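You operate a simulated robot arm through the tools that you are given. There is no shell and no other tool.

The job below is to be done with a simulated robot arm. You get a single attempt, and the scene is never put back.

Task
Scrub the steel chute and wipe the grey roller clean.
Fine: purple scrubbing brush for the chute, back where it lay; purple cloth for the roller, then into the cream tub. Set down upright: purple scrubbing brush. What is to be rubbed or washed off counts as gone when no trace of it is left.

It is judged by the outcome, as a careful person would: the job done as asked, and still so three seconds after it is handed in. It fails if anything else is knocked over, pushed out of place, dropped, spilled or broken. Flat cloth is picked up by pressing the open fingertips on it (5 to 10 N) and closing them slowly along it; thin cloth reads only 2 to 8 mm in the jaws.

Robot
A 6-joint arm with a two-finger gripper, fixed in place. Base frame: the origin is on the floor under the middle of its stand, x ahead of it, y to its left, z up. Readings come in cm, rad, newtons and seconds.
It reaches about 157.2 cm from its shoulder. Its first joint turns from -2.897 to 2.897 rad. Payload 2.45 kg.
Tool frame: the origin (TCP) lies between the finger pads and is the grasp point; the fingertips stand 2 cm ahead of it; z points along the fingers, y is the line along which they close. The gripper opens to 14 cm; its body begins 16.8 cm behind the TCP.
Orientation is that of the tool frame in the base frame, as a unit quaternion [x, y, z, w]. With the fingers straight down and closing along the base's y, the tool's x points along the base's -x, its y along +y and its z along -z.

Tools
- The arm moves only by the tool jog_arm. Its argument "plan" is a list of rows, each a list of 3 entries, a list of its own where there are three numbers: the shift along the base's x, y, z in m, then the turn, a rotation vector about the base's x, y, z in rad, then the gripper command, from -1 (shut) to 1 (fully open), values between in proportion. In form: [[[dx, dy, dz], [ax, ay, az], jaw], ...]. A call has 1 to 20 rows; each row shifts and turns the commanded pose from where the row before left it. Rows are played at 5 a second. More than 5 cm and 0.15 rad between two rows, or a gripper value outside its range, and nothing of the call is played. A pose out of reach is approached as far as the arm can. The call stops where the force on the tool passes 40 N (or 10 N more than at its start, if that is more) or the arm is blocked; 0.2 s more then pass. Each finger travels about 4.5 cm/s and halts on what it meets, pressing with about 31 N; the grip force reading is that of the motor and also rises with nothing between the fingers. The clock runs only during rows and for 0.2 s after the last one: add rows that do not move to give the fingers time. The reply holds the time, the measured pose of the TCP, the force on the tool along the base axes, the opening and the grip force, in the units named above and with some noise, with the torque about the TCP (base axes, N m) and any sound that the robot's microphone picked up.
- Cameras (640 x 400 px; columns grow to the right, rows downward): "scene" is fixed at [39.87, -50.12, 172.31]; the picture's right is [0.95, -0.31, 0.00], its down [-0.17, -0.52, -0.84] and it looks along [0.26, 0.80, -0.55] (base axes); focal length 345 px, centre (320, 200). "wrist" rides on the gripper at [7.8, 1.1, -20.9] in the tool frame; the picture's right is [-0.14, 0.99, 0.00], its down [-0.92, -0.13, -0.37] and it looks along [-0.36, -0.05, 0.93] (tool axes); focal length 280 px, centre (320, 200).
- camera(camera): a new picture of that camera. It takes no simulated time.
- pixel_to_xyz(camera, pixels): for up to 12 pixels [column, row] of the newest picture of that camera ("zoom" is the newest enlarged one), the place [x, y, z] in the base frame of the surface seen there, good to about 0.3 cm. It takes no simulated time.
- close_up(camera, box): a new picture of the part [left, top, right, bottom] of that camera's present view, enlarged. It takes no simulated time.
- close_job(): hands the job in; it is judged then, once.

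Leave the gripper open and the arm clear of the work at the hand-in unless told otherwise.

The tools are called after ">>>" as name(argument=value, ...) on one line, values as JSON. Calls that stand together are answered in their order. jog_arm: Moves the arm, as the interface text tells. Its arguments: {"type":"object","properties":{"plan":{"type":"array","items":{"type":"array"}}},"required":["plan"]} The other tools are called the same way: camera (camera) takes a picture; pixel_to_xyz (camera, pixels) gives the place of the surface under pixels of a picture; close_up (camera, box) takes an enlarged picture of a part of a camera's view; close_job () hands the job in.

At the start:

```text
time_s: 0.0
tool_pos: [52.23, 49.47, 127.63]
orientation: [-0.001, 1.0, 0.0, -0.001]
force: [0.6, 0.4, -0.7]
wrist_torque: [0.02, 0.02, 0.0]
width: 14.03
finger_force: 0.0
```

scene: 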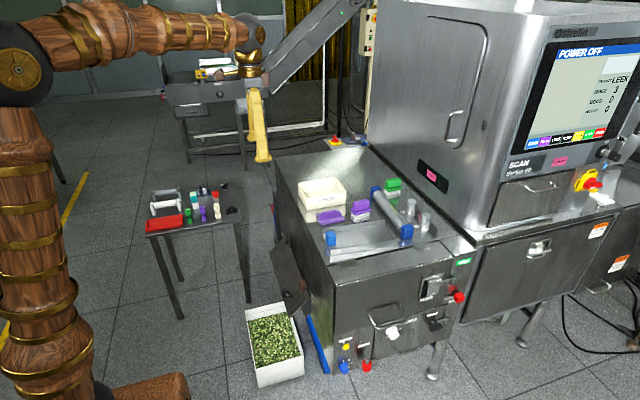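
wrist: 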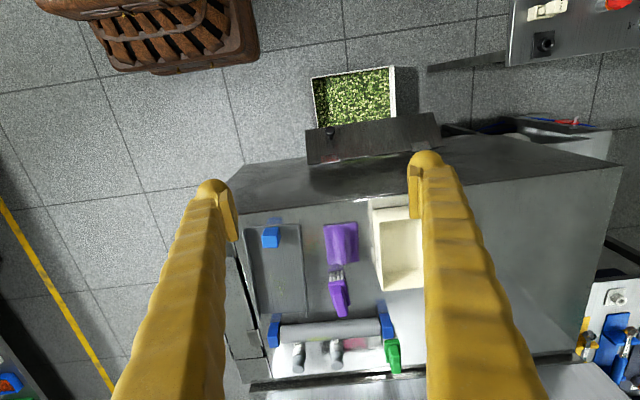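

I see a machine top with a cream tub, purple items, a blue-ended roller and a steel chute. I'll take enlarged views of the work area from both cameras.

>>> close_up(camera="scene", box=[270, 140, 470, 270])

>>> close_up(camera="wrist", box=[220, 150, 460, 400])

```text
3.08 times, centred on (370, 205) of scene
```

zoom: 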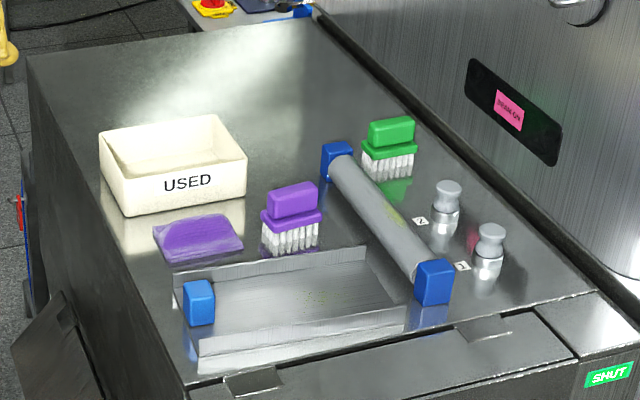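

```text
1.60 times, centred on (340, 275) of wrist
```

zoom: 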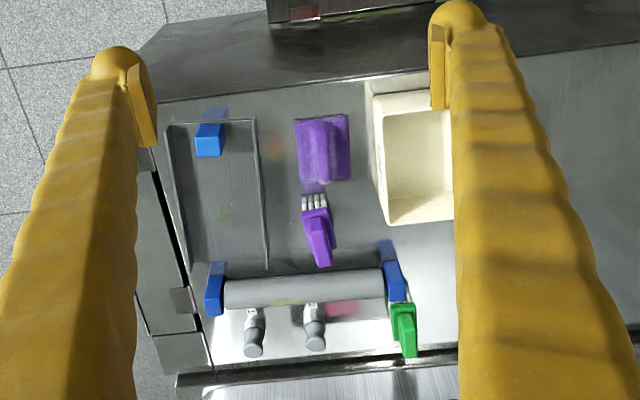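

The zoom shows the USED tub, purple cloth, purple brush standing on its bristles, chute with a blue block at one end and greenish dirt, and the roller with yellow-green dirt. I'll enlarge the scene view further to measure.

>>> close_up(camera="scene", box=[310, 175, 450, 265])

```text
4.44 times, centred on (380, 220) of scene
```

zoom: 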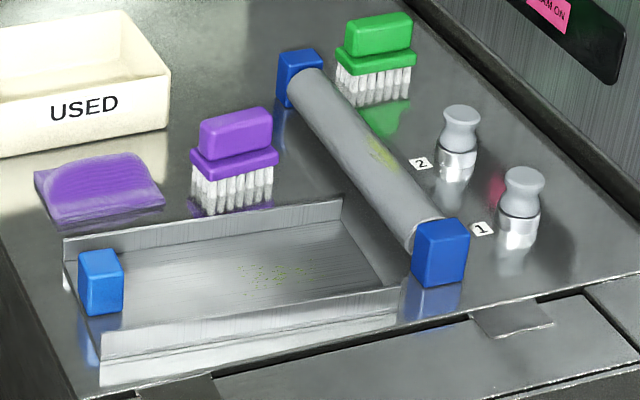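

I'll measure the brush, cloth, chute corners, dirt, and roller from this zoom.

>>> pixel_to_xyz(camera="zoom", pixels=[[235, 117], [205, 135], [268, 120], [193, 157], [276, 157], [206, 213], [268, 205], [98, 182], [38, 178], [140, 155], [162, 200], [52, 222]])

>>> pixel_to_xyz(camera="zoom", pixels=[[65, 240], [342, 200], [400, 288], [102, 345], [275, 280], [240, 270], [312, 285], [98, 260], [220, 285], [350, 250], [100, 330], [110, 290]])

>>> pixel_to_xyz(camera="zoom", pixels=[[300, 58], [440, 232], [320, 90], [365, 140], [420, 205], [382, 152], [460, 115], [522, 178], [378, 20], [455, 205], [515, 260], [300, 180]])

```text
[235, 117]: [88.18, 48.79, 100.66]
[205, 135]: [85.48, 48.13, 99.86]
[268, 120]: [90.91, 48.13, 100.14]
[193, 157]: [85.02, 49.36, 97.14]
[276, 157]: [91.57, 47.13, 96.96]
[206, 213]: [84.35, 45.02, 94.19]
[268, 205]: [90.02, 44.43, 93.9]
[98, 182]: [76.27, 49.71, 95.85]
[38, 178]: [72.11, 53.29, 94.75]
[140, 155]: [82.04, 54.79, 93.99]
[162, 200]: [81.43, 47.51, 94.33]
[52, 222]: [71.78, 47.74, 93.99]
```

```text
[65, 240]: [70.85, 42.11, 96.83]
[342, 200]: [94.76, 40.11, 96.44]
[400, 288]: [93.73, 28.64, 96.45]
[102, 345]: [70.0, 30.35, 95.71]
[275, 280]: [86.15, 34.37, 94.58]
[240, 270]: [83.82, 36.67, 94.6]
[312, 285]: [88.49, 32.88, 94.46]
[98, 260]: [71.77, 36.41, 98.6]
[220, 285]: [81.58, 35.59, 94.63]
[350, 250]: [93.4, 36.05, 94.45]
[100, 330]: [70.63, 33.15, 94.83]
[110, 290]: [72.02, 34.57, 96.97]
```

```text
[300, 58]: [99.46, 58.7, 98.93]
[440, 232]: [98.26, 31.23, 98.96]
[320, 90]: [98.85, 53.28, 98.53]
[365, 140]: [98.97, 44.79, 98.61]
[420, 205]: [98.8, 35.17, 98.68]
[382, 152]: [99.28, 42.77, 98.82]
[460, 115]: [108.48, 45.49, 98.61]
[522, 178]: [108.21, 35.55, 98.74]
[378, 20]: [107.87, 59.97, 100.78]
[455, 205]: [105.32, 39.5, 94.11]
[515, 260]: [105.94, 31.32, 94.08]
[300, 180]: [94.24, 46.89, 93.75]
```

Table top is at about z=94.0, chute floor about 94.55, brush around (88, 47.5). I'll move the open gripper, high above everything, toward the chute for a closer wrist view.

>>> jog_arm(plan=[[[0.04, -0.02, 0], [0, 0, 0], 1], [[0.04, -0.02, 0], [0, 0, 0], 1], [[0.04, -0.02, 0], [0, 0, 0], 1], [[0.04, -0.02, -0.01], [0, 0, 0], 1], [[0.04, -0.02, -0.01], [0, 0, 0], 1], [[0, 0, 0], [0, 0, 0], 1]])

>>> camera(camera="wrist")

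>>> camera(camera="scene")

```text
time_s: 1.4
tool_pos: [72.41, 39.38, 126.05]
orientation: [0.0, 1.0, 0.0, 0.0]
force: [-0.5, 0.6, -1.1]
wrist_torque: [-0.01, 0.0, 0.01]
width: 14.0
finger_force: 0.1
```

```text
taken
```

wrist: 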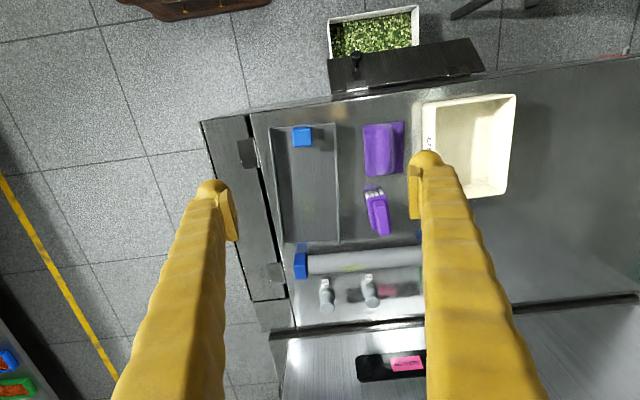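

```text
taken
```

scene: 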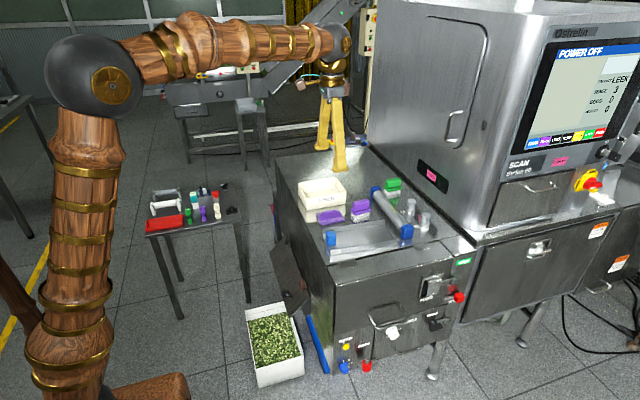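

I see the chute at (308,185), brush (377,210), cloth (383,148), roller (355,262). Taking enlarged wrist pictures to look at the dirt and object outlines.

>>> close_up(camera="wrist", box=[250, 95, 430, 210])

>>> close_up(camera="wrist", box=[260, 180, 440, 310])

```text
3.48 times, centred on (340, 152) of wrist
```

zoom: 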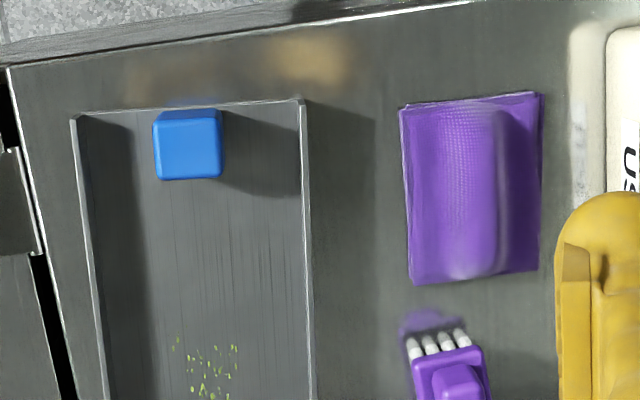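

```text
3.08 times, centred on (350, 245) of wrist
```

zoom: 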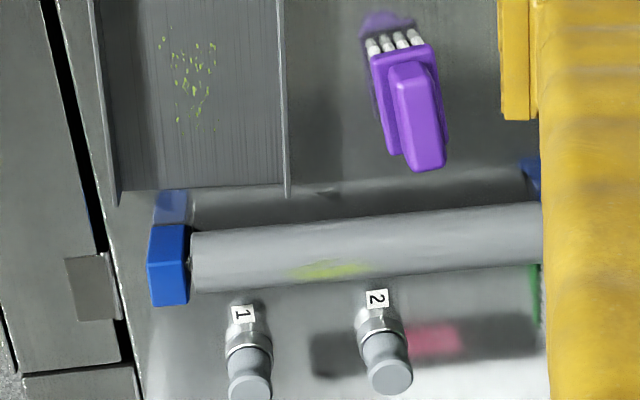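

The chute dirt is a cluster of green flecks; the roller has a yellow-green smear on its far (+x) upper side. I'll measure these in this zoom.

>>> pixel_to_xyz(camera="zoom", pixels=[[162, 38], [213, 44], [180, 122], [213, 98], [195, 75], [285, 272], [370, 270], [330, 262], [330, 278], [300, 250], [190, 262], [540, 232]])

>>> pixel_to_xyz(camera="zoom", pixels=[[400, 68], [428, 68], [412, 165], [440, 160], [372, 55], [430, 48], [395, 150], [445, 135], [416, 90], [280, 100], [105, 100], [285, 190]])

```text
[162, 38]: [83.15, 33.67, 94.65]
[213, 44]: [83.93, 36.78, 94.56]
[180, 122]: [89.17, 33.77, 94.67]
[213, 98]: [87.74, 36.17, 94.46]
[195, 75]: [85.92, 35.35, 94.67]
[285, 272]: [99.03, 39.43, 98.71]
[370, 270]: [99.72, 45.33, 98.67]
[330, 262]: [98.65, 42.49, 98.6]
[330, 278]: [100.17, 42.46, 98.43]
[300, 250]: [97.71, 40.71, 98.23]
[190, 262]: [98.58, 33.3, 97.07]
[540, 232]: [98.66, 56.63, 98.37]
```

```text
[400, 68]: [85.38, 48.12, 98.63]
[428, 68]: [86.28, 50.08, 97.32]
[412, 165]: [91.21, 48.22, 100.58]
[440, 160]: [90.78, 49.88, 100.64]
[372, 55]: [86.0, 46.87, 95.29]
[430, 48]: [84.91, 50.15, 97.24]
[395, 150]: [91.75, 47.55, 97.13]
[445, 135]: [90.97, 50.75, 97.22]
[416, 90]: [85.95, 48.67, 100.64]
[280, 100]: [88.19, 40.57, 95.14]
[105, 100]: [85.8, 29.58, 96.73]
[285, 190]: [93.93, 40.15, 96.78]
```

Brush handle runs along x, roughly x 85.5–91.2, y 48.1–50, top z 100.65. Now I'll measure the tub, the cloth, and the roller profile from the scene camera.

>>> close_up(camera="scene", box=[290, 165, 430, 253])

```text
4.55 times, centred on (360, 209) of scene
```

zoom: 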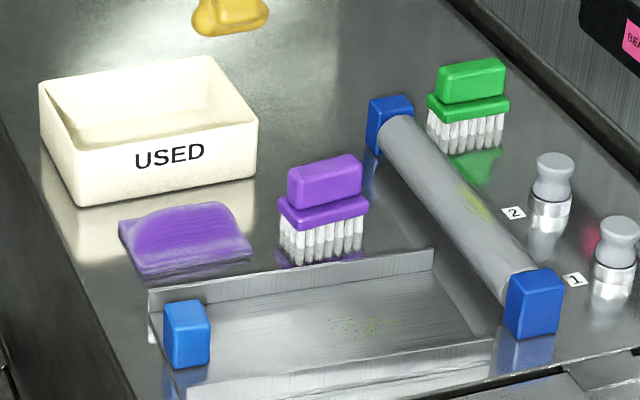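

>>> pixel_to_xyz(camera="zoom", pixels=[[77, 160], [256, 128], [207, 58], [42, 88], [80, 203], [256, 178], [150, 115], [130, 240], [180, 230], [220, 215], [215, 260], [245, 245]])

>>> pixel_to_xyz(camera="zoom", pixels=[[425, 190], [440, 190], [455, 190], [470, 190], [480, 190], [485, 200], [490, 215], [460, 175], [395, 103], [537, 285], [377, 150], [510, 330]])

```text
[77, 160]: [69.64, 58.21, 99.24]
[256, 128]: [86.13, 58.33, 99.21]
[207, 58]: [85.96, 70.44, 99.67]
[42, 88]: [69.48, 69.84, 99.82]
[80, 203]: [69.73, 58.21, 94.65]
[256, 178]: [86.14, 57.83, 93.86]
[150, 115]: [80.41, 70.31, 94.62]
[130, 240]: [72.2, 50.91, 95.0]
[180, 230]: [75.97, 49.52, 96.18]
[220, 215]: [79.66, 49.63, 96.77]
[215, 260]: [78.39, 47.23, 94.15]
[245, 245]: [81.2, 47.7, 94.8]
```

```text
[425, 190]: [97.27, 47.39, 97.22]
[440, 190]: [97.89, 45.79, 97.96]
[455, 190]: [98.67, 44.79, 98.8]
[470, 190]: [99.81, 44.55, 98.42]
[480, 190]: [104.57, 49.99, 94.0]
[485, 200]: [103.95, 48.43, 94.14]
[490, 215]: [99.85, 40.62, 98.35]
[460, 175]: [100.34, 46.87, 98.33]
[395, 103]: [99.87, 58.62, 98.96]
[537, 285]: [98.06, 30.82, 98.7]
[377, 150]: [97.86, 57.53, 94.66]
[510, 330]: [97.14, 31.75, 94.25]
```

Tub: x 69.6–86.1, y 58–70.4, rim z≈99.3. Roller axis x≈99, top z≈98.7. Brush first: I'll go above its handle with jaws about 6 cm open, staying high.

>>> jog_arm(plan=[[[0.04, 0.024, -0.01], [0, 0, 0], 0.5], [[0.04, 0.024, -0.03], [0, 0, 0], 0.2], [[0.04, 0.024, -0.03], [0, 0, 0], -0.15], [[0.04, 0.024, -0.03], [0, 0, 0], -0.15], [[0, 0, -0.02], [0, 0, 0], -0.15], [[0, 0, 0], [0, 0, 0], -0.15], [[0, 0, 0], [0, 0, 0], -0.15]])

>>> camera(camera="wrist")

>>> close_up(camera="scene", box=[290, 125, 450, 265])

```text
refused: row 2 steps farther than a row can; nothing moved
```

```text
taken
```

wrist: 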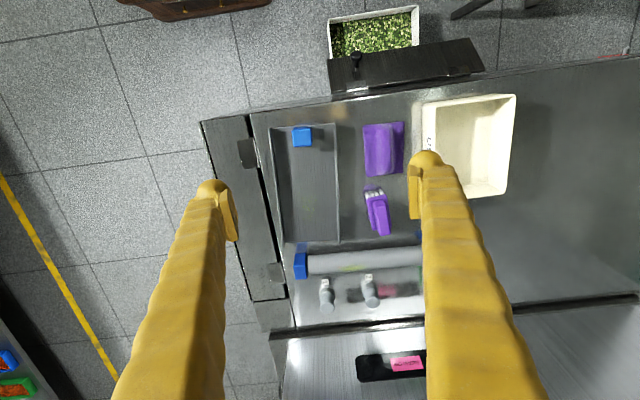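

```text
2.86 times, centred on (370, 195) of scene
```

zoom: 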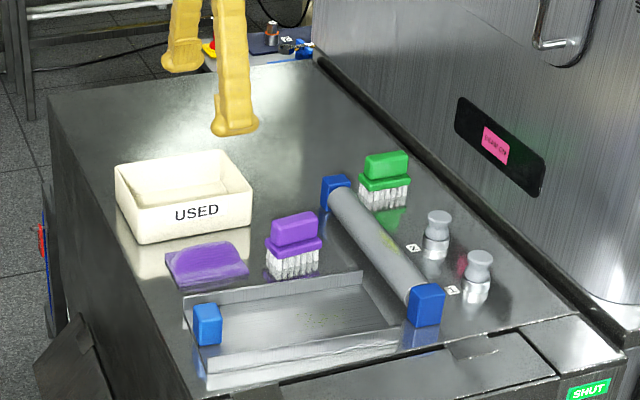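

The step was too long, so nothing moved. I'll repeat it with shorter rows.

>>> jog_arm(plan=[[[0.032, 0.019, -0.02], [0, 0, 0], 0.5], [[0.032, 0.019, -0.02], [0, 0, 0], 0.2], [[0.032, 0.019, -0.025], [0, 0, 0], -0.15], [[0.032, 0.019, -0.025], [0, 0, 0], -0.15], [[0.032, 0.019, -0.025], [0, 0, 0], -0.15], [[0, 0, -0.02], [0, 0, 0], -0.15], [[0, 0, 0], [0, 0, 0], -0.15], [[0, 0, 0], [0, 0, 0], -0.15]])

>>> camera(camera="wrist")

>>> close_up(camera="scene", box=[290, 125, 450, 265])

```text
time_s: 3.2
tool_pos: [88.33, 48.72, 112.3]
orientation: [0.0, 1.0, 0.0, 0.0]
force: [0.7, -0.5, 0.0]
wrist_torque: [0.01, -0.01, -0.02]
width: 5.99
finger_force: 0.0
```

```text
taken
```

wrist: 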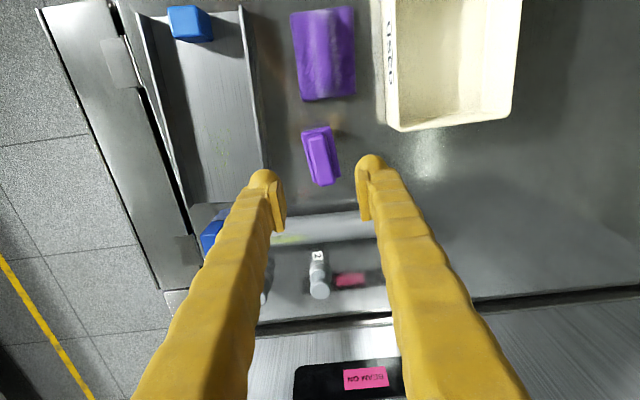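

```text
2.86 times, centred on (370, 195) of scene
```

zoom: 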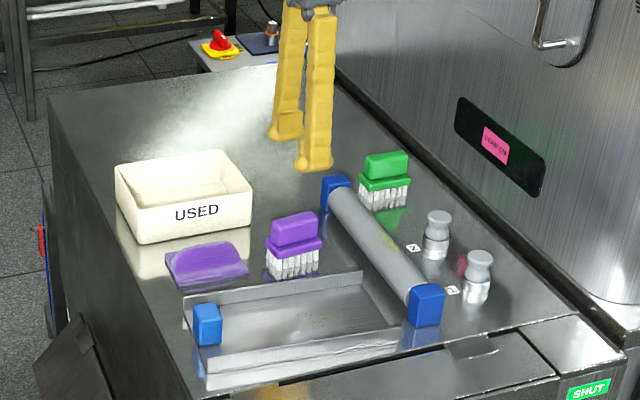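

I'm above the brush. I'll enlarge the brush in the wrist view to find its exact centre and orientation.

>>> close_up(camera="wrist", box=[270, 100, 370, 200])

```text
4.00 times, centred on (320, 150) of wrist
```

zoom: 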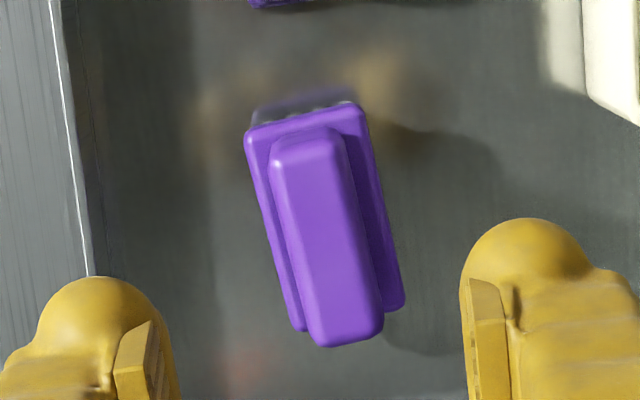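

>>> pixel_to_xyz(camera="zoom", pixels=[[280, 170], [335, 160], [318, 330], [370, 318], [325, 245], [252, 140], [355, 112], [300, 325], [400, 300], [290, 240], [352, 230], [325, 150]])

>>> pixel_to_xyz(camera="wrist", pixels=[[278, 205], [362, 195], [264, 172], [371, 158], [300, 25], [350, 20], [310, 95], [350, 90], [320, 50], [340, 50], [330, 50], [345, 50]])

```text
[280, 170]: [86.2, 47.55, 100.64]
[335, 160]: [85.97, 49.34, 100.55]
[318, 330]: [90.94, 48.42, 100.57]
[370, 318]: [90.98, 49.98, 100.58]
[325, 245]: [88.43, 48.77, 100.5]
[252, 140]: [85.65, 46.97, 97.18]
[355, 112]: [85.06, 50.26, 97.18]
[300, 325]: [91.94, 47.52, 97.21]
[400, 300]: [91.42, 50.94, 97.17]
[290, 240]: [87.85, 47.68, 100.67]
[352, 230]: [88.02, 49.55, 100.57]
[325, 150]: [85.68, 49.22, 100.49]
```

```text
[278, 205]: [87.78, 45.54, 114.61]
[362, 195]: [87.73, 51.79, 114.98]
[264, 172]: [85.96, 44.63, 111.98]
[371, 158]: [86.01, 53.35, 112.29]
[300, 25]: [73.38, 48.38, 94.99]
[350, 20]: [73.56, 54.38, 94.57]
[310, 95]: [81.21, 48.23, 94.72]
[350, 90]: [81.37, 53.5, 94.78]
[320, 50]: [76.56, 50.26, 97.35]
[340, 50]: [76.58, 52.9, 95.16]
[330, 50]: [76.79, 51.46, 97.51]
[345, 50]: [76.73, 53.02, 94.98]
```

The brush is yawed about +6–7° (its axis runs toward +y with x), centre about (88.5, 48.9). I'll turn the gripper by 0.11 rad about z, descend so the fingertips are just above the brush plate (TCP z≈99.7), without closing yet.

>>> jog_arm(plan=[[[0.0017, 0.0015, -0.02], [0, 0, 0.11], -0.15], [[0, 0, -0.035], [0, 0, 0], -0.15], [[0, 0, -0.035], [0, 0, 0], -0.15], [[0, 0, -0.02], [0, 0, 0], -0.15], [[0, 0, -0.016], [0, 0, 0], -0.15], [[0, 0, 0], [0, 0, 0], -0.15]])

>>> camera(camera="wrist")

>>> close_up(camera="scene", box=[310, 145, 430, 225])

```text
time_s: 4.6
tool_pos: [88.56, 48.89, 99.46]
orientation: [-0.056, 0.998, 0.0, 0.0]
force: [0.2, -0.4, 0.2]
wrist_torque: [-0.03, -0.03, 0.02]
width: 5.91
finger_force: 0.1
```

```text
taken
```

wrist: 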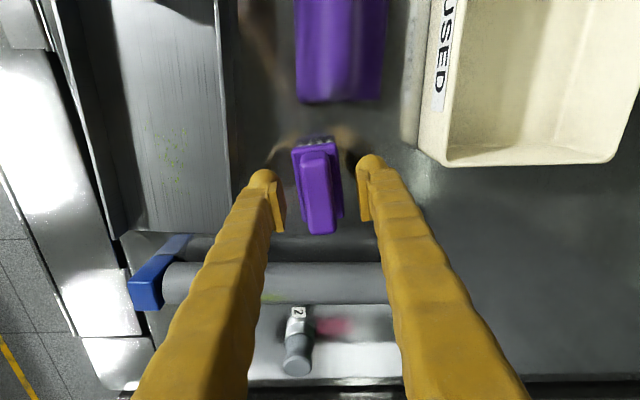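

```text
5.00 times, centred on (370, 185) of scene
```

zoom: 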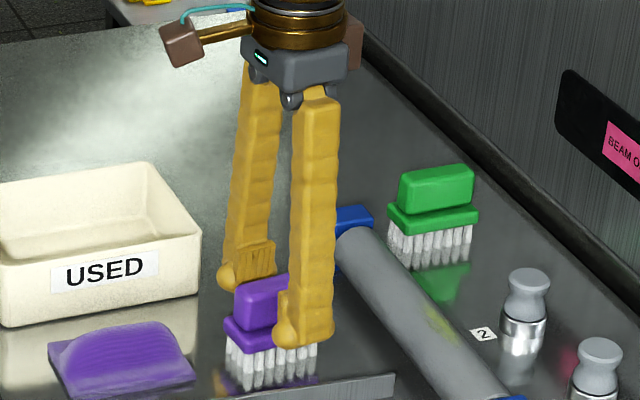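

The handle sits midway between the fingers and lines up with them. Closing onto the handle.

>>> jog_arm(plan=[[[0, 0, 0.001], [0, 0, 0], -0.4], [[0, 0, 0], [0, 0, 0], -0.6], [[0, 0, 0], [0, 0, 0], -0.7], [[0, 0, 0], [0, 0, 0], -0.8], [[0, 0, 0], [0, 0, 0], -1], [[0, 0, 0], [0, 0, 0], -1], [[0, 0, 0], [0, 0, 0], -1]])

>>> camera(camera="wrist")

>>> close_up(camera="scene", box=[310, 145, 430, 225])

```text
time_s: 6.2
tool_pos: [88.52, 49.1, 99.63]
orientation: [-0.056, 0.998, 0.0, 0.0]
force: [-1.2, 0.3, -0.5]
wrist_torque: [0.02, 0.03, -0.01]
width: 2.25
finger_force: 30.9
```

```text
taken
```

wrist: 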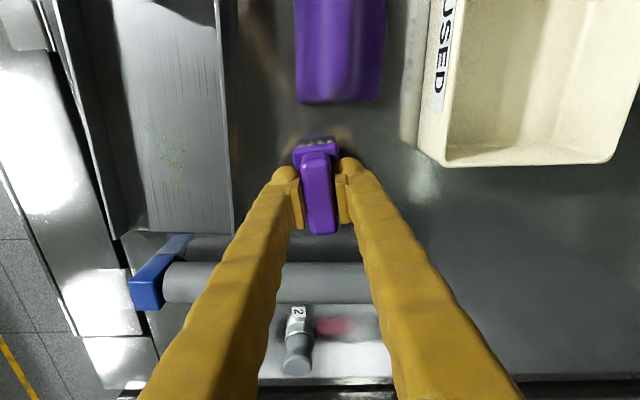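

```text
5.00 times, centred on (370, 185) of scene
```

zoom: 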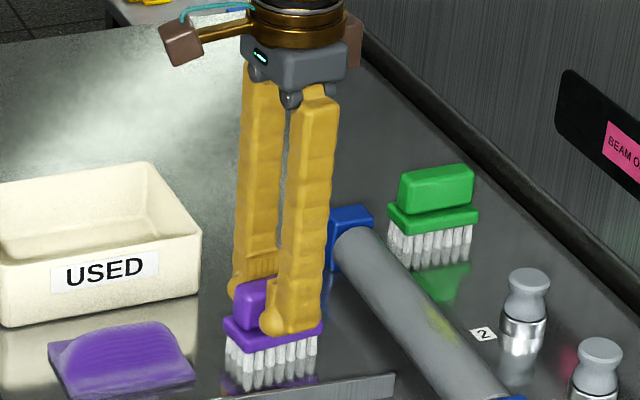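

Grip reads 2.25 cm with 31 N: brush held. I'll lift it 7 cm, carry it over the chute's dirt at about (86, 35.3), and turn it by −0.18 rad to align with the chute.

>>> jog_arm(plan=[[[0, 0, 0.01], [0, 0, 0], -1], [[0, 0, 0.03], [0, 0, 0], -1], [[0, 0, 0.03], [0, 0, 0], -1], [[-0.005, -0.034, 0], [0, 0, -0.06], -1], [[-0.005, -0.034, 0], [0, 0, -0.06], -1], [[-0.008, -0.035, 0], [0, 0, -0.06], -1], [[-0.007, -0.035, 0], [0, 0, 0], -1], [[0, 0, 0], [0, 0, 0], -1]])

>>> camera(camera="wrist")

>>> close_up(camera="scene", box=[310, 155, 450, 265])

```text
time_s: 8.0
tool_pos: [86.07, 35.17, 106.9]
orientation: [0.035, 0.999, 0.0, 0.0]
force: [0.6, -0.7, -0.1]
wrist_torque: [0.01, -0.02, -0.01]
width: 2.28
finger_force: 31.2
```

```text
taken
```

wrist: 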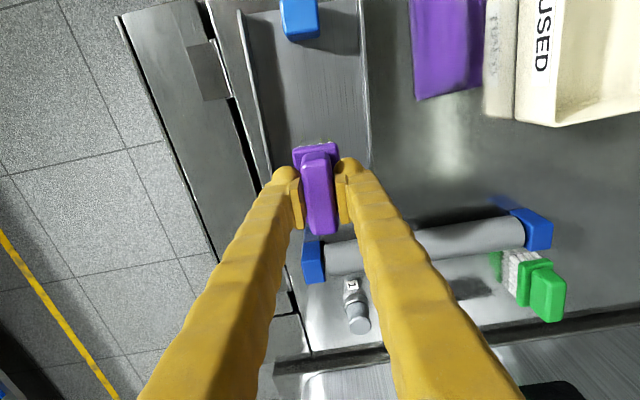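

```text
3.64 times, centred on (380, 210) of scene
```

zoom: 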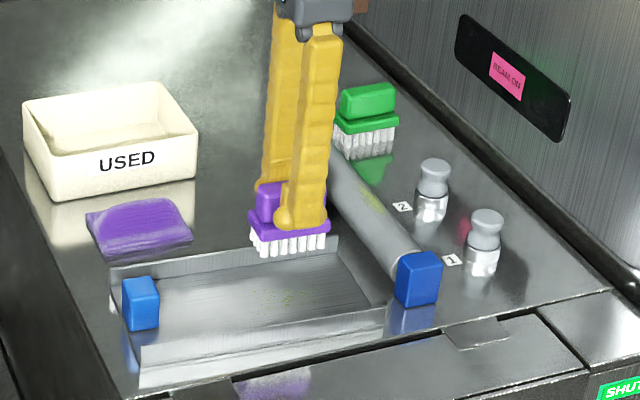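

The brush is over the dirt. Lowering to just above the chute floor (expected contact near TCP z 100.2).

>>> jog_arm(plan=[[[0, 0, -0.03], [0, 0, 0], -1], [[0, 0, -0.025], [0, 0, 0], -1], [[0, 0, -0.005], [0, 0, 0], -1], [[0, 0, -0.002], [0, 0, 0], -1], [[0, 0, 0], [0, 0, 0], -1]])

>>> close_up(camera="scene", box=[330, 185, 430, 265])

```text
time_s: 9.2
tool_pos: [86.03, 35.26, 100.46]
orientation: [0.035, 0.999, 0.0, 0.0]
force: [-0.9, 0.1, -0.5]
wrist_torque: [0.03, -0.01, -0.01]
width: 2.28
finger_force: 31.1
```

```text
5.00 times, centred on (380, 225) of scene
```

zoom: 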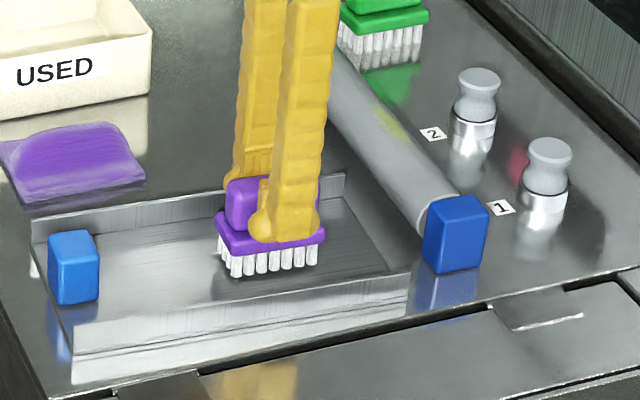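

No contact yet. Stepping down 1 mm at a time to find contact.

>>> jog_arm(plan=[[[0, 0, -0.001], [0, 0, 0], -1], [[0, 0, -0.001], [0, 0, 0], -1], [[0, 0, -0.001], [0, 0, 0], -1], [[0, 0, 0], [0, 0, 0], -1]])

```text
time_s: 10.2
tool_pos: [86.11, 35.31, 100.21]
orientation: [0.035, 0.999, 0.0, 0.0]
force: [-0.4, -0.4, -0.1]
wrist_torque: [0.02, -0.02, 0.0]
width: 2.27
finger_force: 30.6
```

Still no force. Another 2 mm in 1 mm steps.

>>> jog_arm(plan=[[[0, 0, -0.001], [0, 0, 0], -1], [[0, 0, -0.001], [0, 0, 0], -1], [[0, 0, 0], [0, 0, 0], -1]])

```text
time_s: 11.0
tool_pos: [86.12, 35.26, 100.09]
orientation: [0.035, 0.999, 0.0, 0.001]
force: [0.2, 0.7, 16.2]
wrist_torque: [0.02, 0.14, 0.0]
width: 2.27
finger_force: 31.0
```

Contact: 16 N. I'll ease up 0.5 mm and do a first gentle short back-and-forth stroke along the chute, then check that the chute stays in place.

>>> jog_arm(plan=[[[0, 0, -0.0], [0, 0, 0], -1], [[0.01, -0.00075, 0.0005], [0, 0, 0], -1], [[0.01, -0.00075, 0], [0, 0, 0], -1], [[-0.01, 0.00075, 0], [0, 0, 0], -1], [[-0.01, 0.00075, 0], [0, 0, 0], -1], [[-0.01, 0.00075, 0], [0, 0, 0], -1], [[-0.01, 0.00075, 0], [0, 0, 0], -1], [[0.01, -0.00075, 0], [0, 0, 0], -1], [[0.01, -0.00075, 0], [0, 0, 0], -1]])

>>> close_up(camera="scene", box=[330, 185, 430, 265])

```text
time_s: 13.0
tool_pos: [85.98, 35.39, 99.92]
orientation: [0.035, 0.999, 0.0, 0.0]
force: [-10.4, -0.3, 24.8]
wrist_torque: [0.01, 0.09, 0.0]
width: 2.25
finger_force: 31.0
```

```text
5.00 times, centred on (380, 225) of scene
```

zoom: 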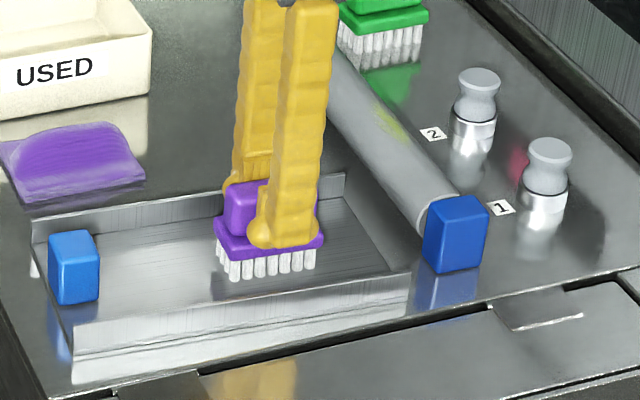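

The chute stayed put, but the press is 25 N, more than I want. I'll raise by 1 mm and read the force again at rest.

>>> jog_arm(plan=[[[0, 0, 0.001], [0, 0, 0], -1], [[0, 0, 0], [0, 0, 0], -1], [[0, 0, 0], [0, 0, 0], -1]])

```text
time_s: 13.8
tool_pos: [85.85, 35.34, 100.01]
orientation: [0.035, 0.999, 0.0, -0.001]
force: [0.6, -0.2, -0.8]
wrist_torque: [0.01, -0.04, -0.03]
width: 2.24
finger_force: 31.4
```

Now just out of contact; lowering 0.5 mm.

>>> jog_arm(plan=[[[0, 0, -0.0005], [0, 0, 0], -1], [[0, 0, 0], [0, 0, 0], -1], [[0, 0, 0], [0, 0, 0], -1]])

```text
time_s: 14.6
tool_pos: [86.14, 35.36, 100.0]
orientation: [0.035, 0.999, 0.0, 0.0]
force: [0.2, 0.7, -1.0]
wrist_torque: [-0.01, 0.0, -0.02]
width: 2.27
finger_force: 31.2
```

>>> jog_arm(plan=[[[0, 0, -0.0004], [0, 0, 0], -1], [[0, 0, 0], [0, 0, 0], -1], [[0, 0, 0], [0, 0, 0], -1]])

```text
time_s: 15.4
tool_pos: [86.07, 35.36, 100.01]
orientation: [0.036, 0.999, 0.0, 0.0]
force: [0.2, -1.0, -0.7]
wrist_torque: [0.01, -0.02, -0.01]
width: 2.25
finger_force: 31.2
```

Still not touching; another 0.4 mm.

>>> jog_arm(plan=[[[0, 0, -0.0004], [0, 0, 0], -1], [[0, 0, 0], [0, 0, 0], -1], [[0, 0, 0], [0, 0, 0], -1]])

```text
time_s: 16.2
tool_pos: [85.97, 35.21, 99.99]
orientation: [0.035, 0.999, -0.001, -0.001]
force: [-0.2, -0.1, 2.7]
wrist_torque: [-0.01, -0.08, -0.03]
width: 2.25
finger_force: 31.1
```

Contact at 2.7 N. Lowering 0.4 mm more and starting strokes along the dirt.

>>> jog_arm(plan=[[[0, 0, -0.0004], [0, 0, 0], -1], [[0, 0, 0], [0, 0, 0], -1], [[0.01, -0.00075, 0], [0, 0, 0], -1], [[0.01, -0.00075, 0], [0, 0, 0], -1], [[-0.01, 0.00075, 0], [0, 0, 0], -1], [[-0.01, 0.00075, 0], [0, 0, 0], -1], [[-0.01, 0.00075, 0], [0, 0, 0], -1], [[-0.01, 0.00075, 0], [0, 0, 0], -1], [[0.01, -0.00075, 0], [0, 0, 0], -1], [[0.01, -0.00075, 0], [0, 0, 0], -1], [[0, 0, 0], [0, 0, 0], -1]])

```text
time_s: 18.6
tool_pos: [86.13, 35.2, 99.88]
orientation: [0.035, 0.999, 0.0, 0.0]
force: [-1.5, 1.5, 2.3]
wrist_torque: [0.03, -0.07, 0.03]
width: 2.28
finger_force: 31.1
```

Force at rest fell to 2.3 N. I'll lower 0.5 mm and do longer strokes at three y offsets.

>>> jog_arm(plan=[[[0, 0, -0.0005], [0, 0, 0], -1], [[0, 0, 0], [0, 0, 0], -1], [[0.012, -0.001, 0], [0, 0, 0], -1], [[0.012, -0.001, 0], [0, 0, 0], -1], [[-0.012, 0.001, 0], [0, 0, 0], -1], [[-0.012, 0.001, 0], [0, 0, 0], -1], [[-0.012, 0.001, 0], [0, 0, 0], -1], [[-0.012, 0.001, 0], [0, 0, 0], -1], [[0.012, -0.001, 0], [0, 0, 0], -1], [[0.012, -0.001, 0], [0, 0, 0], -1], [[0, 0, 0], [0, 0, 0], -1]])

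>>> camera(camera="wrist")

>>> close_up(camera="scene", box=[330, 185, 430, 265])

```text
time_s: 21.0
tool_pos: [85.95, 35.33, 99.88]
orientation: [0.034, 0.999, 0.0, 0.0]
force: [-10.1, 0.3, 20.6]
wrist_torque: [0.05, 0.14, 0.03]
width: 2.26
finger_force: 31.2
```

```text
taken
```

wrist: 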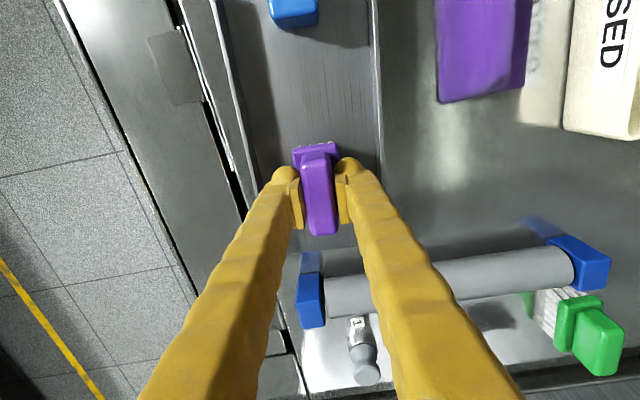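

```text
5.00 times, centred on (380, 225) of scene
```

zoom: 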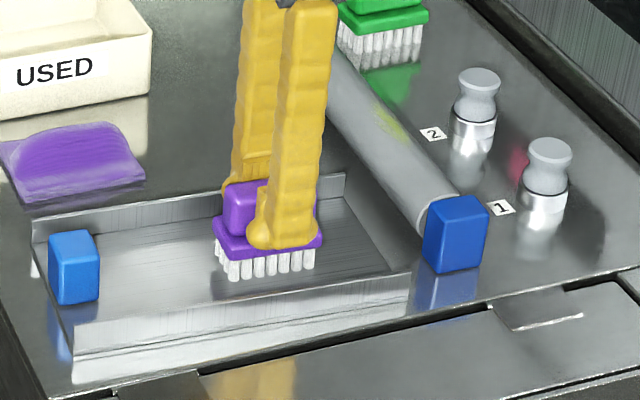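

Press 20 N, friction 10 N, chute not moving. I'll now stroke along lines offset by about ±1.3 cm in y.

>>> jog_arm(plan=[[[0, 0.006, 0.0002], [0, 0, 0], -1], [[0, 0.006, 0], [0, 0, 0], -1], [[0.012, -0.001, 0], [0, 0, 0], -1], [[0.012, -0.001, 0], [0, 0, 0], -1], [[-0.012, 0.001, 0], [0, 0, 0], -1], [[-0.012, 0.001, 0], [0, 0, 0], -1], [[-0.012, 0.001, 0], [0, 0, 0], -1], [[-0.012, 0.001, 0], [0, 0, 0], -1], [[0.012, -0.001, 0], [0, 0, 0], -1], [[0.012, -0.001, 0], [0, 0, 0], -1], [[0, -0.008, 0], [0, 0, 0], -1], [[0, -0.008, 0], [0, 0, 0], -1], [[0, -0.008, 0], [0, 0, 0], -1], [[0.012, -0.001, 0], [0, 0, 0], -1], [[0.012, -0.001, 0], [0, 0, 0], -1], [[-0.012, 0.001, 0], [0, 0, 0], -1], [[-0.012, 0.001, 0], [0, 0, 0], -1], [[-0.012, 0.001, 0], [0, 0, 0], -1], [[-0.012, 0.001, 0], [0, 0, 0], -1], [[0, 0, 0], [0, 0, 0], -1]])

>>> camera(camera="wrist")

>>> close_up(camera="scene", box=[330, 185, 430, 265])

```text
time_s: 25.2
tool_pos: [83.63, 34.23, 99.87]
orientation: [0.035, 0.999, 0.001, 0.0]
force: [0.4, -0.3, -0.7]
wrist_torque: [0.04, 0.01, 0.01]
width: 2.26
finger_force: 30.4
```

```text
taken
```

wrist: 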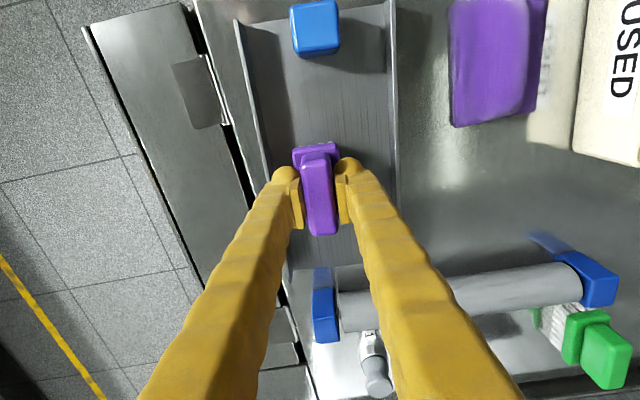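

```text
5.00 times, centred on (380, 225) of scene
```

zoom: 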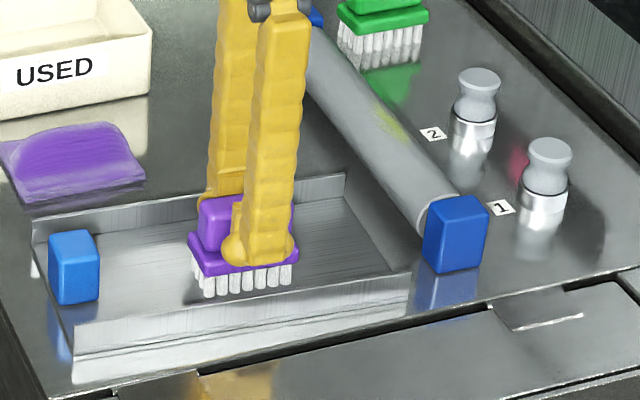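

I'll lift the brush 7 cm and move it back toward +y so both cameras can see the chute floor.

>>> jog_arm(plan=[[[0, 0, 0.03], [0, 0, 0], -1], [[0, 0, 0.04], [0, 0, 0], -1], [[0, 0.04, 0], [0, 0, 0], -1], [[0, 0.04, 0], [0, 0, 0], -1], [[0, 0.04, 0], [0, 0, 0], -1], [[0, 0, 0], [0, 0, 0], -1]])

>>> close_up(camera="scene", box=[330, 205, 420, 265])

>>> camera(camera="wrist")

```text
time_s: 26.6
tool_pos: [83.89, 46.33, 106.77]
orientation: [0.034, 0.999, 0.0, 0.0]
force: [-0.3, -0.2, -0.1]
wrist_torque: [0.02, 0.02, 0.01]
width: 2.26
finger_force: 31.0
```

```text
6.67 times, centred on (375, 235) of scene
```

zoom: 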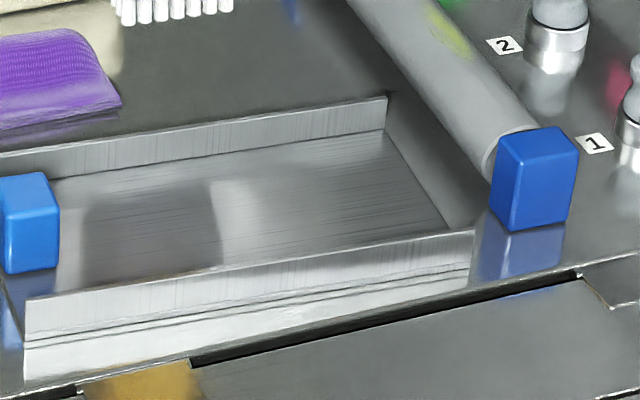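

```text
taken
```

wrist: 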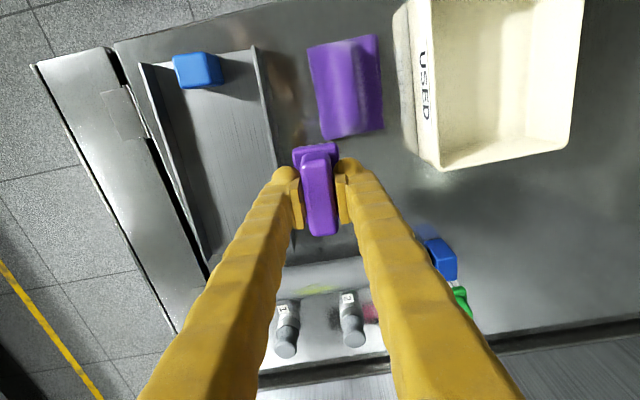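

The scene zoom shows no green flecks on the chute floor. I'll check from the wrist camera enlarged and with another scene zoom.

>>> close_up(camera="wrist", box=[130, 110, 290, 220])

>>> close_up(camera="scene", box=[355, 220, 405, 252])

```text
3.64 times, centred on (210, 165) of wrist
```

zoom: 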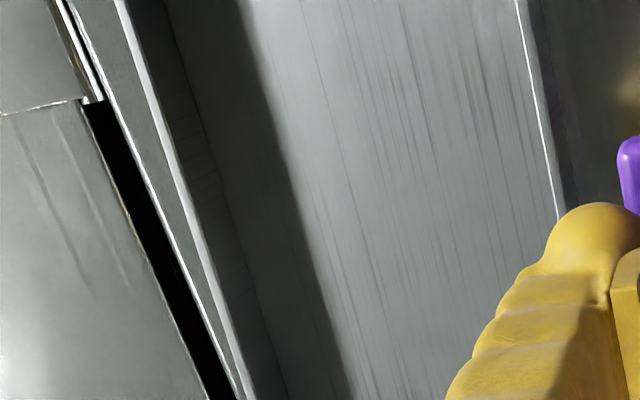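

```text
12.50 times, centred on (380, 236) of scene
```

zoom: 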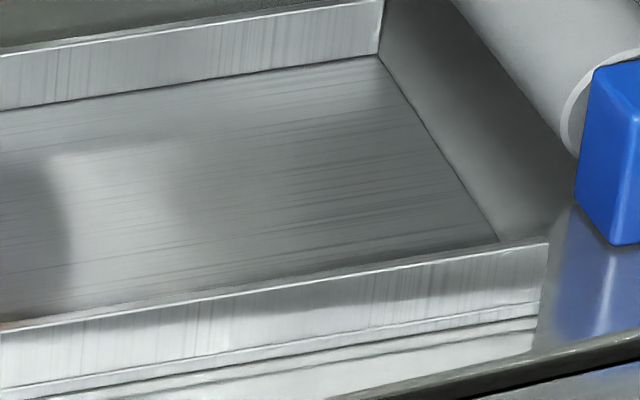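

The chute floor looks clean. Now I'll carry the brush back above its original spot, turning it back +0.18 rad, and have another look at the chute from there before setting it down.

>>> jog_arm(plan=[[[0.016, 0.01, 0], [0, 0, 0.06], -1], [[0.016, 0.01, 0], [0, 0, 0.06], -1], [[0.017, 0.008, 0], [0, 0, 0.06], -1], [[0, 0, -0.03], [0, 0, 0], -1], [[0, 0, 0], [0, 0, 0], -1], [[0, 0, 0], [0, 0, 0], -1]])

>>> camera(camera="wrist")

>>> close_up(camera="wrist", box=[80, 60, 260, 240])

>>> close_up(camera="scene", box=[310, 155, 430, 235])

```text
time_s: 28.0
tool_pos: [88.54, 48.81, 104.04]
orientation: [-0.055, 0.998, 0.001, 0.0]
force: [0.6, 0.8, -0.7]
wrist_torque: [0.01, 0.0, 0.02]
width: 2.25
finger_force: 31.0
```

```text
taken
```

wrist: 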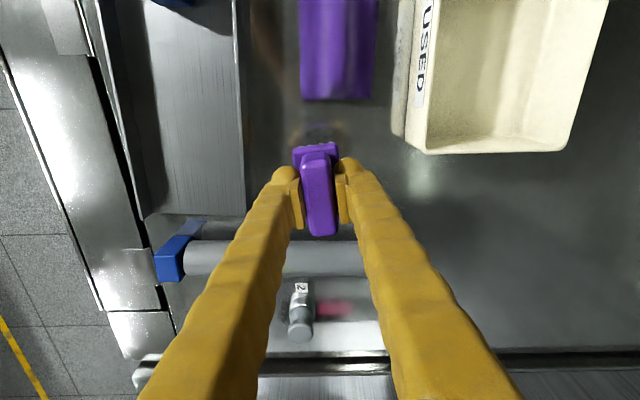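

```text
2.22 times, centred on (170, 150) of wrist
```

zoom: 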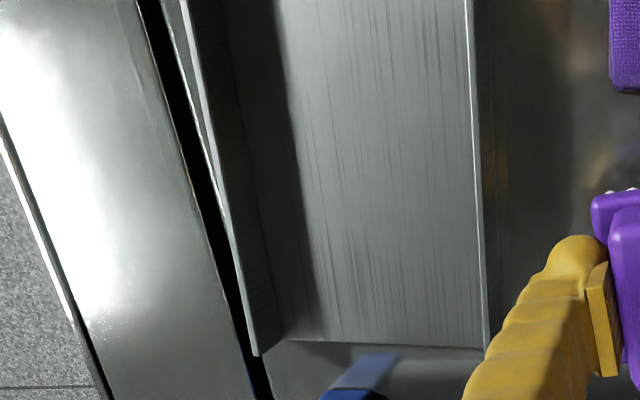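

```text
5.00 times, centred on (370, 195) of scene
```

zoom: 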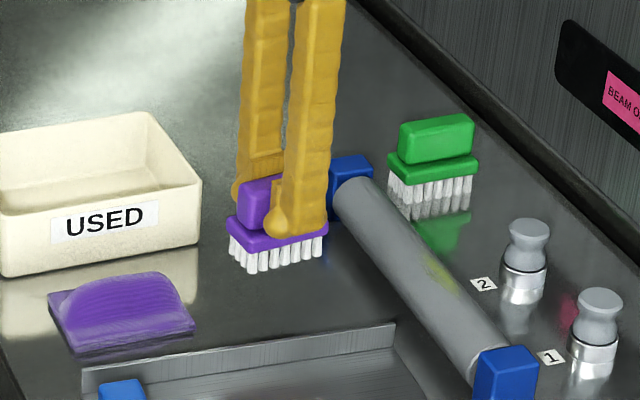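

The chute is clean with no flecks. Lowering the brush to just above the table: 3.8 cm, then fine steps.

>>> jog_arm(plan=[[[0, 0, -0.02], [0, 0, 0], -1], [[0, 0, -0.016], [0, 0, 0], -1], [[0, 0, -0.002], [0, 0, 0], -1], [[0, 0, 0], [0, 0, 0], -1]])

>>> close_up(camera="scene", box=[310, 155, 430, 235])

```text
time_s: 29.0
tool_pos: [88.59, 49.07, 100.14]
orientation: [-0.056, 0.998, 0.0, -0.001]
force: [-0.4, 0.9, -1.2]
wrist_torque: [-0.01, 0.0, -0.03]
width: 2.26
finger_force: 30.8
```

```text
5.00 times, centred on (370, 195) of scene
```

zoom: 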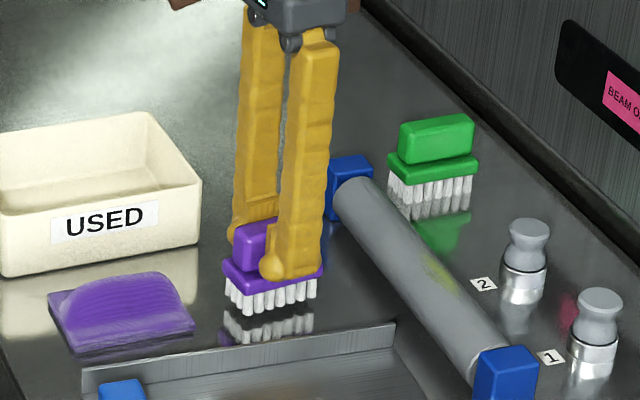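

Still about half a centimetre above the table. Stepping down 1 mm at a time.

>>> jog_arm(plan=[[[0, 0, -0.001], [0, 0, 0], -1], [[0, 0, -0.001], [0, 0, 0], -1], [[0, 0, -0.001], [0, 0, 0], -1], [[0, 0, -0.001], [0, 0, 0], -1], [[0, 0, 0], [0, 0, 0], -1]])

```text
time_s: 30.2
tool_pos: [88.38, 49.0, 99.76]
orientation: [-0.055, 0.998, 0.0, 0.0]
force: [1.0, 0.2, -1.1]
wrist_torque: [-0.01, 0.02, -0.02]
width: 2.25
finger_force: 31.4
```

>>> jog_arm(plan=[[[0, 0, -0.001], [0, 0, 0], -1], [[0, 0, -0.001], [0, 0, 0], -1], [[0, 0, 0], [0, 0, 0], -1]])

```text
time_s: 31.0
tool_pos: [88.52, 48.97, 99.54]
orientation: [-0.054, 0.999, 0.0, 0.0]
force: [0.4, -0.6, -0.6]
wrist_torque: [-0.01, 0.0, 0.04]
width: 2.25
finger_force: 30.7
```

No contact yet (force ~0). Two more small steps.

>>> jog_arm(plan=[[[0, 0, -0.001], [0, 0, 0], -1], [[0, 0, -0.0005], [0, 0, 0], -1], [[0, 0, 0], [0, 0, 0], -1]])

>>> close_up(camera="scene", box=[330, 175, 390, 215])

```text
time_s: 31.8
tool_pos: [88.47, 49.05, 99.35]
orientation: [-0.055, 0.998, 0.0, 0.0]
force: [0.2, -1.0, -1.4]
wrist_torque: [-0.03, 0.0, -0.01]
width: 2.26
finger_force: 31.3
```

```text
10.00 times, centred on (360, 195) of scene
```

zoom: 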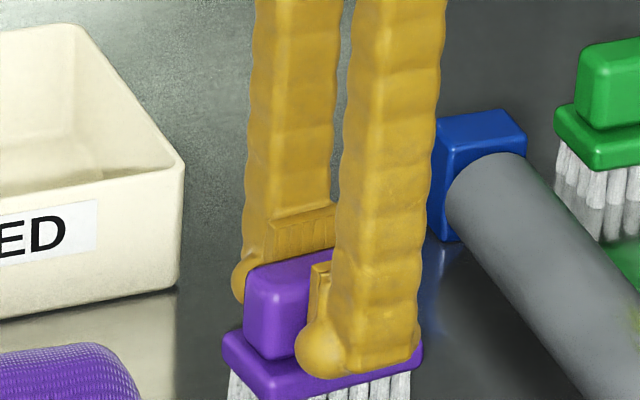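

>>> jog_arm(plan=[[[0, 0, -0.0005], [0, 0, 0], -1], [[0, 0, -0.0005], [0, 0, 0], -1], [[0, 0, 0], [0, 0, 0], -1]])

>>> close_up(camera="scene", box=[335, 190, 385, 222])

```text
time_s: 32.6
tool_pos: [88.44, 49.13, 99.33]
orientation: [-0.055, 0.998, 0.0, 0.0]
force: [-0.5, -1.5, 3.9]
wrist_torque: [0.0, 0.05, 0.01]
width: 2.3
finger_force: 30.7
```

```text
12.50 times, centred on (360, 206) of scene
```

zoom: 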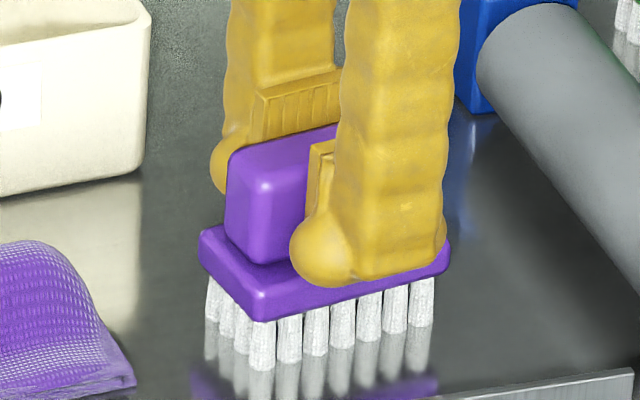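

Contact at 3.9 N, bristles standing on the table and brush level. Opening the fingers slowly to about 5.5 cm.

>>> jog_arm(plan=[[[0, 0, 0], [0, 0, 0], -0.6], [[0, 0, 0], [0, 0, 0], -0.5], [[0, 0, 0], [0, 0, 0], -0.4], [[0, 0, 0], [0, 0, 0], -0.3], [[0, 0, 0], [0, 0, 0], -0.2], [[0, 0, 0], [0, 0, 0], -0.2], [[0, 0, 0], [0, 0, 0], -0.2]])

>>> camera(camera="wrist")

>>> close_up(camera="scene", box=[335, 190, 385, 222])

```text
time_s: 34.2
tool_pos: [88.64, 49.11, 99.37]
orientation: [-0.055, 0.998, 0.001, 0.0]
force: [-0.1, -0.6, 0.4]
wrist_torque: [-0.03, 0.0, 0.02]
width: 5.61
finger_force: 0.2
```

```text
taken
```

wrist: 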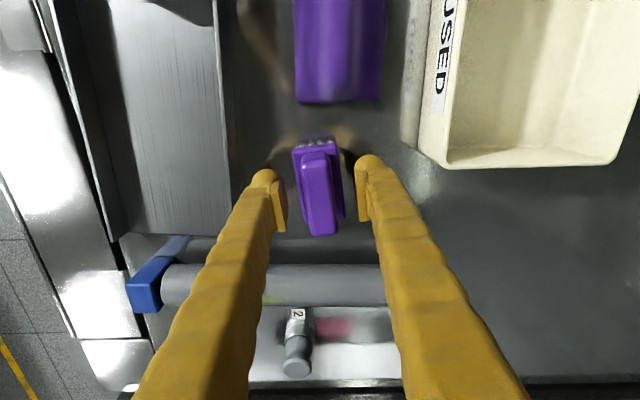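

```text
12.50 times, centred on (360, 206) of scene
```

zoom: 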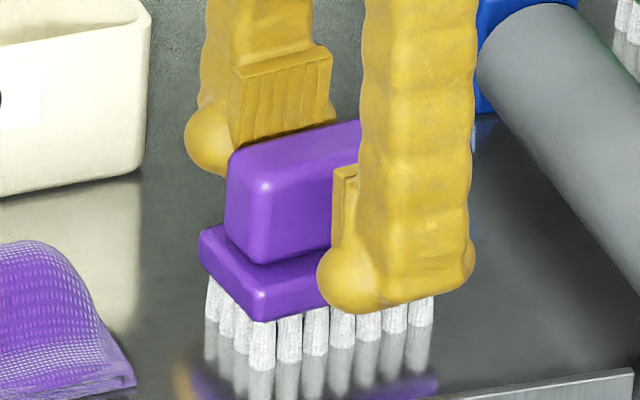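

Brush is standing upright in its original place. Lifting straight up and then moving over toward the cloth for a closer look.

>>> jog_arm(plan=[[[0, 0, 0.02], [0, 0, 0], -0.2], [[0, 0, 0.04], [0, 0, 0], -0.2], [[0, 0, 0.04], [0, 0, 0], -0.2], [[0, 0, 0.03], [0, 0, 0], -0.2], [[-0.04, 0.006, 0], [0, 0, -0.06], -0.2], [[-0.04, 0.006, 0], [0, 0, -0.05], -0.2], [[-0.035, 0.008, 0], [0, 0, 0], -0.2], [[0, 0, 0], [0, 0, 0], -0.2]])

>>> camera(camera="wrist")

>>> close_up(camera="scene", box=[300, 155, 440, 245])

```text
time_s: 36.0
tool_pos: [77.04, 51.32, 112.07]
orientation: [-0.001, 1.0, 0.0, 0.0]
force: [-0.1, 0.5, 0.2]
wrist_torque: [-0.01, -0.03, 0.02]
width: 5.6
finger_force: 0.1
```

```text
taken
```

wrist: 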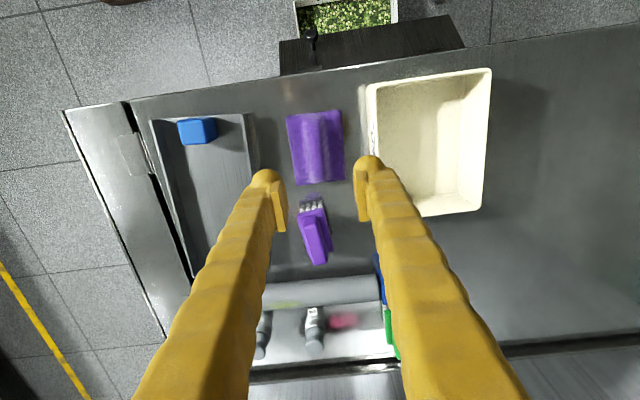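

```text
4.44 times, centred on (370, 200) of scene
```

zoom: 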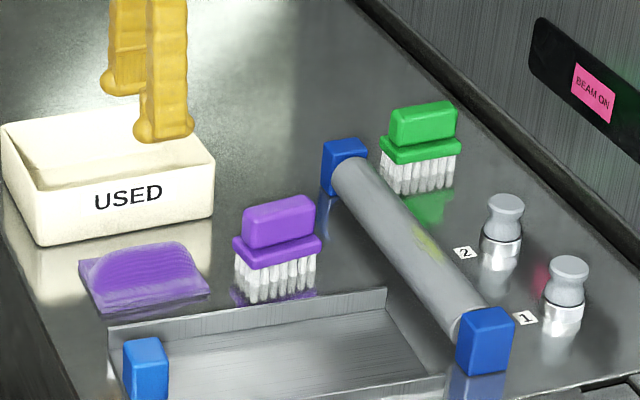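

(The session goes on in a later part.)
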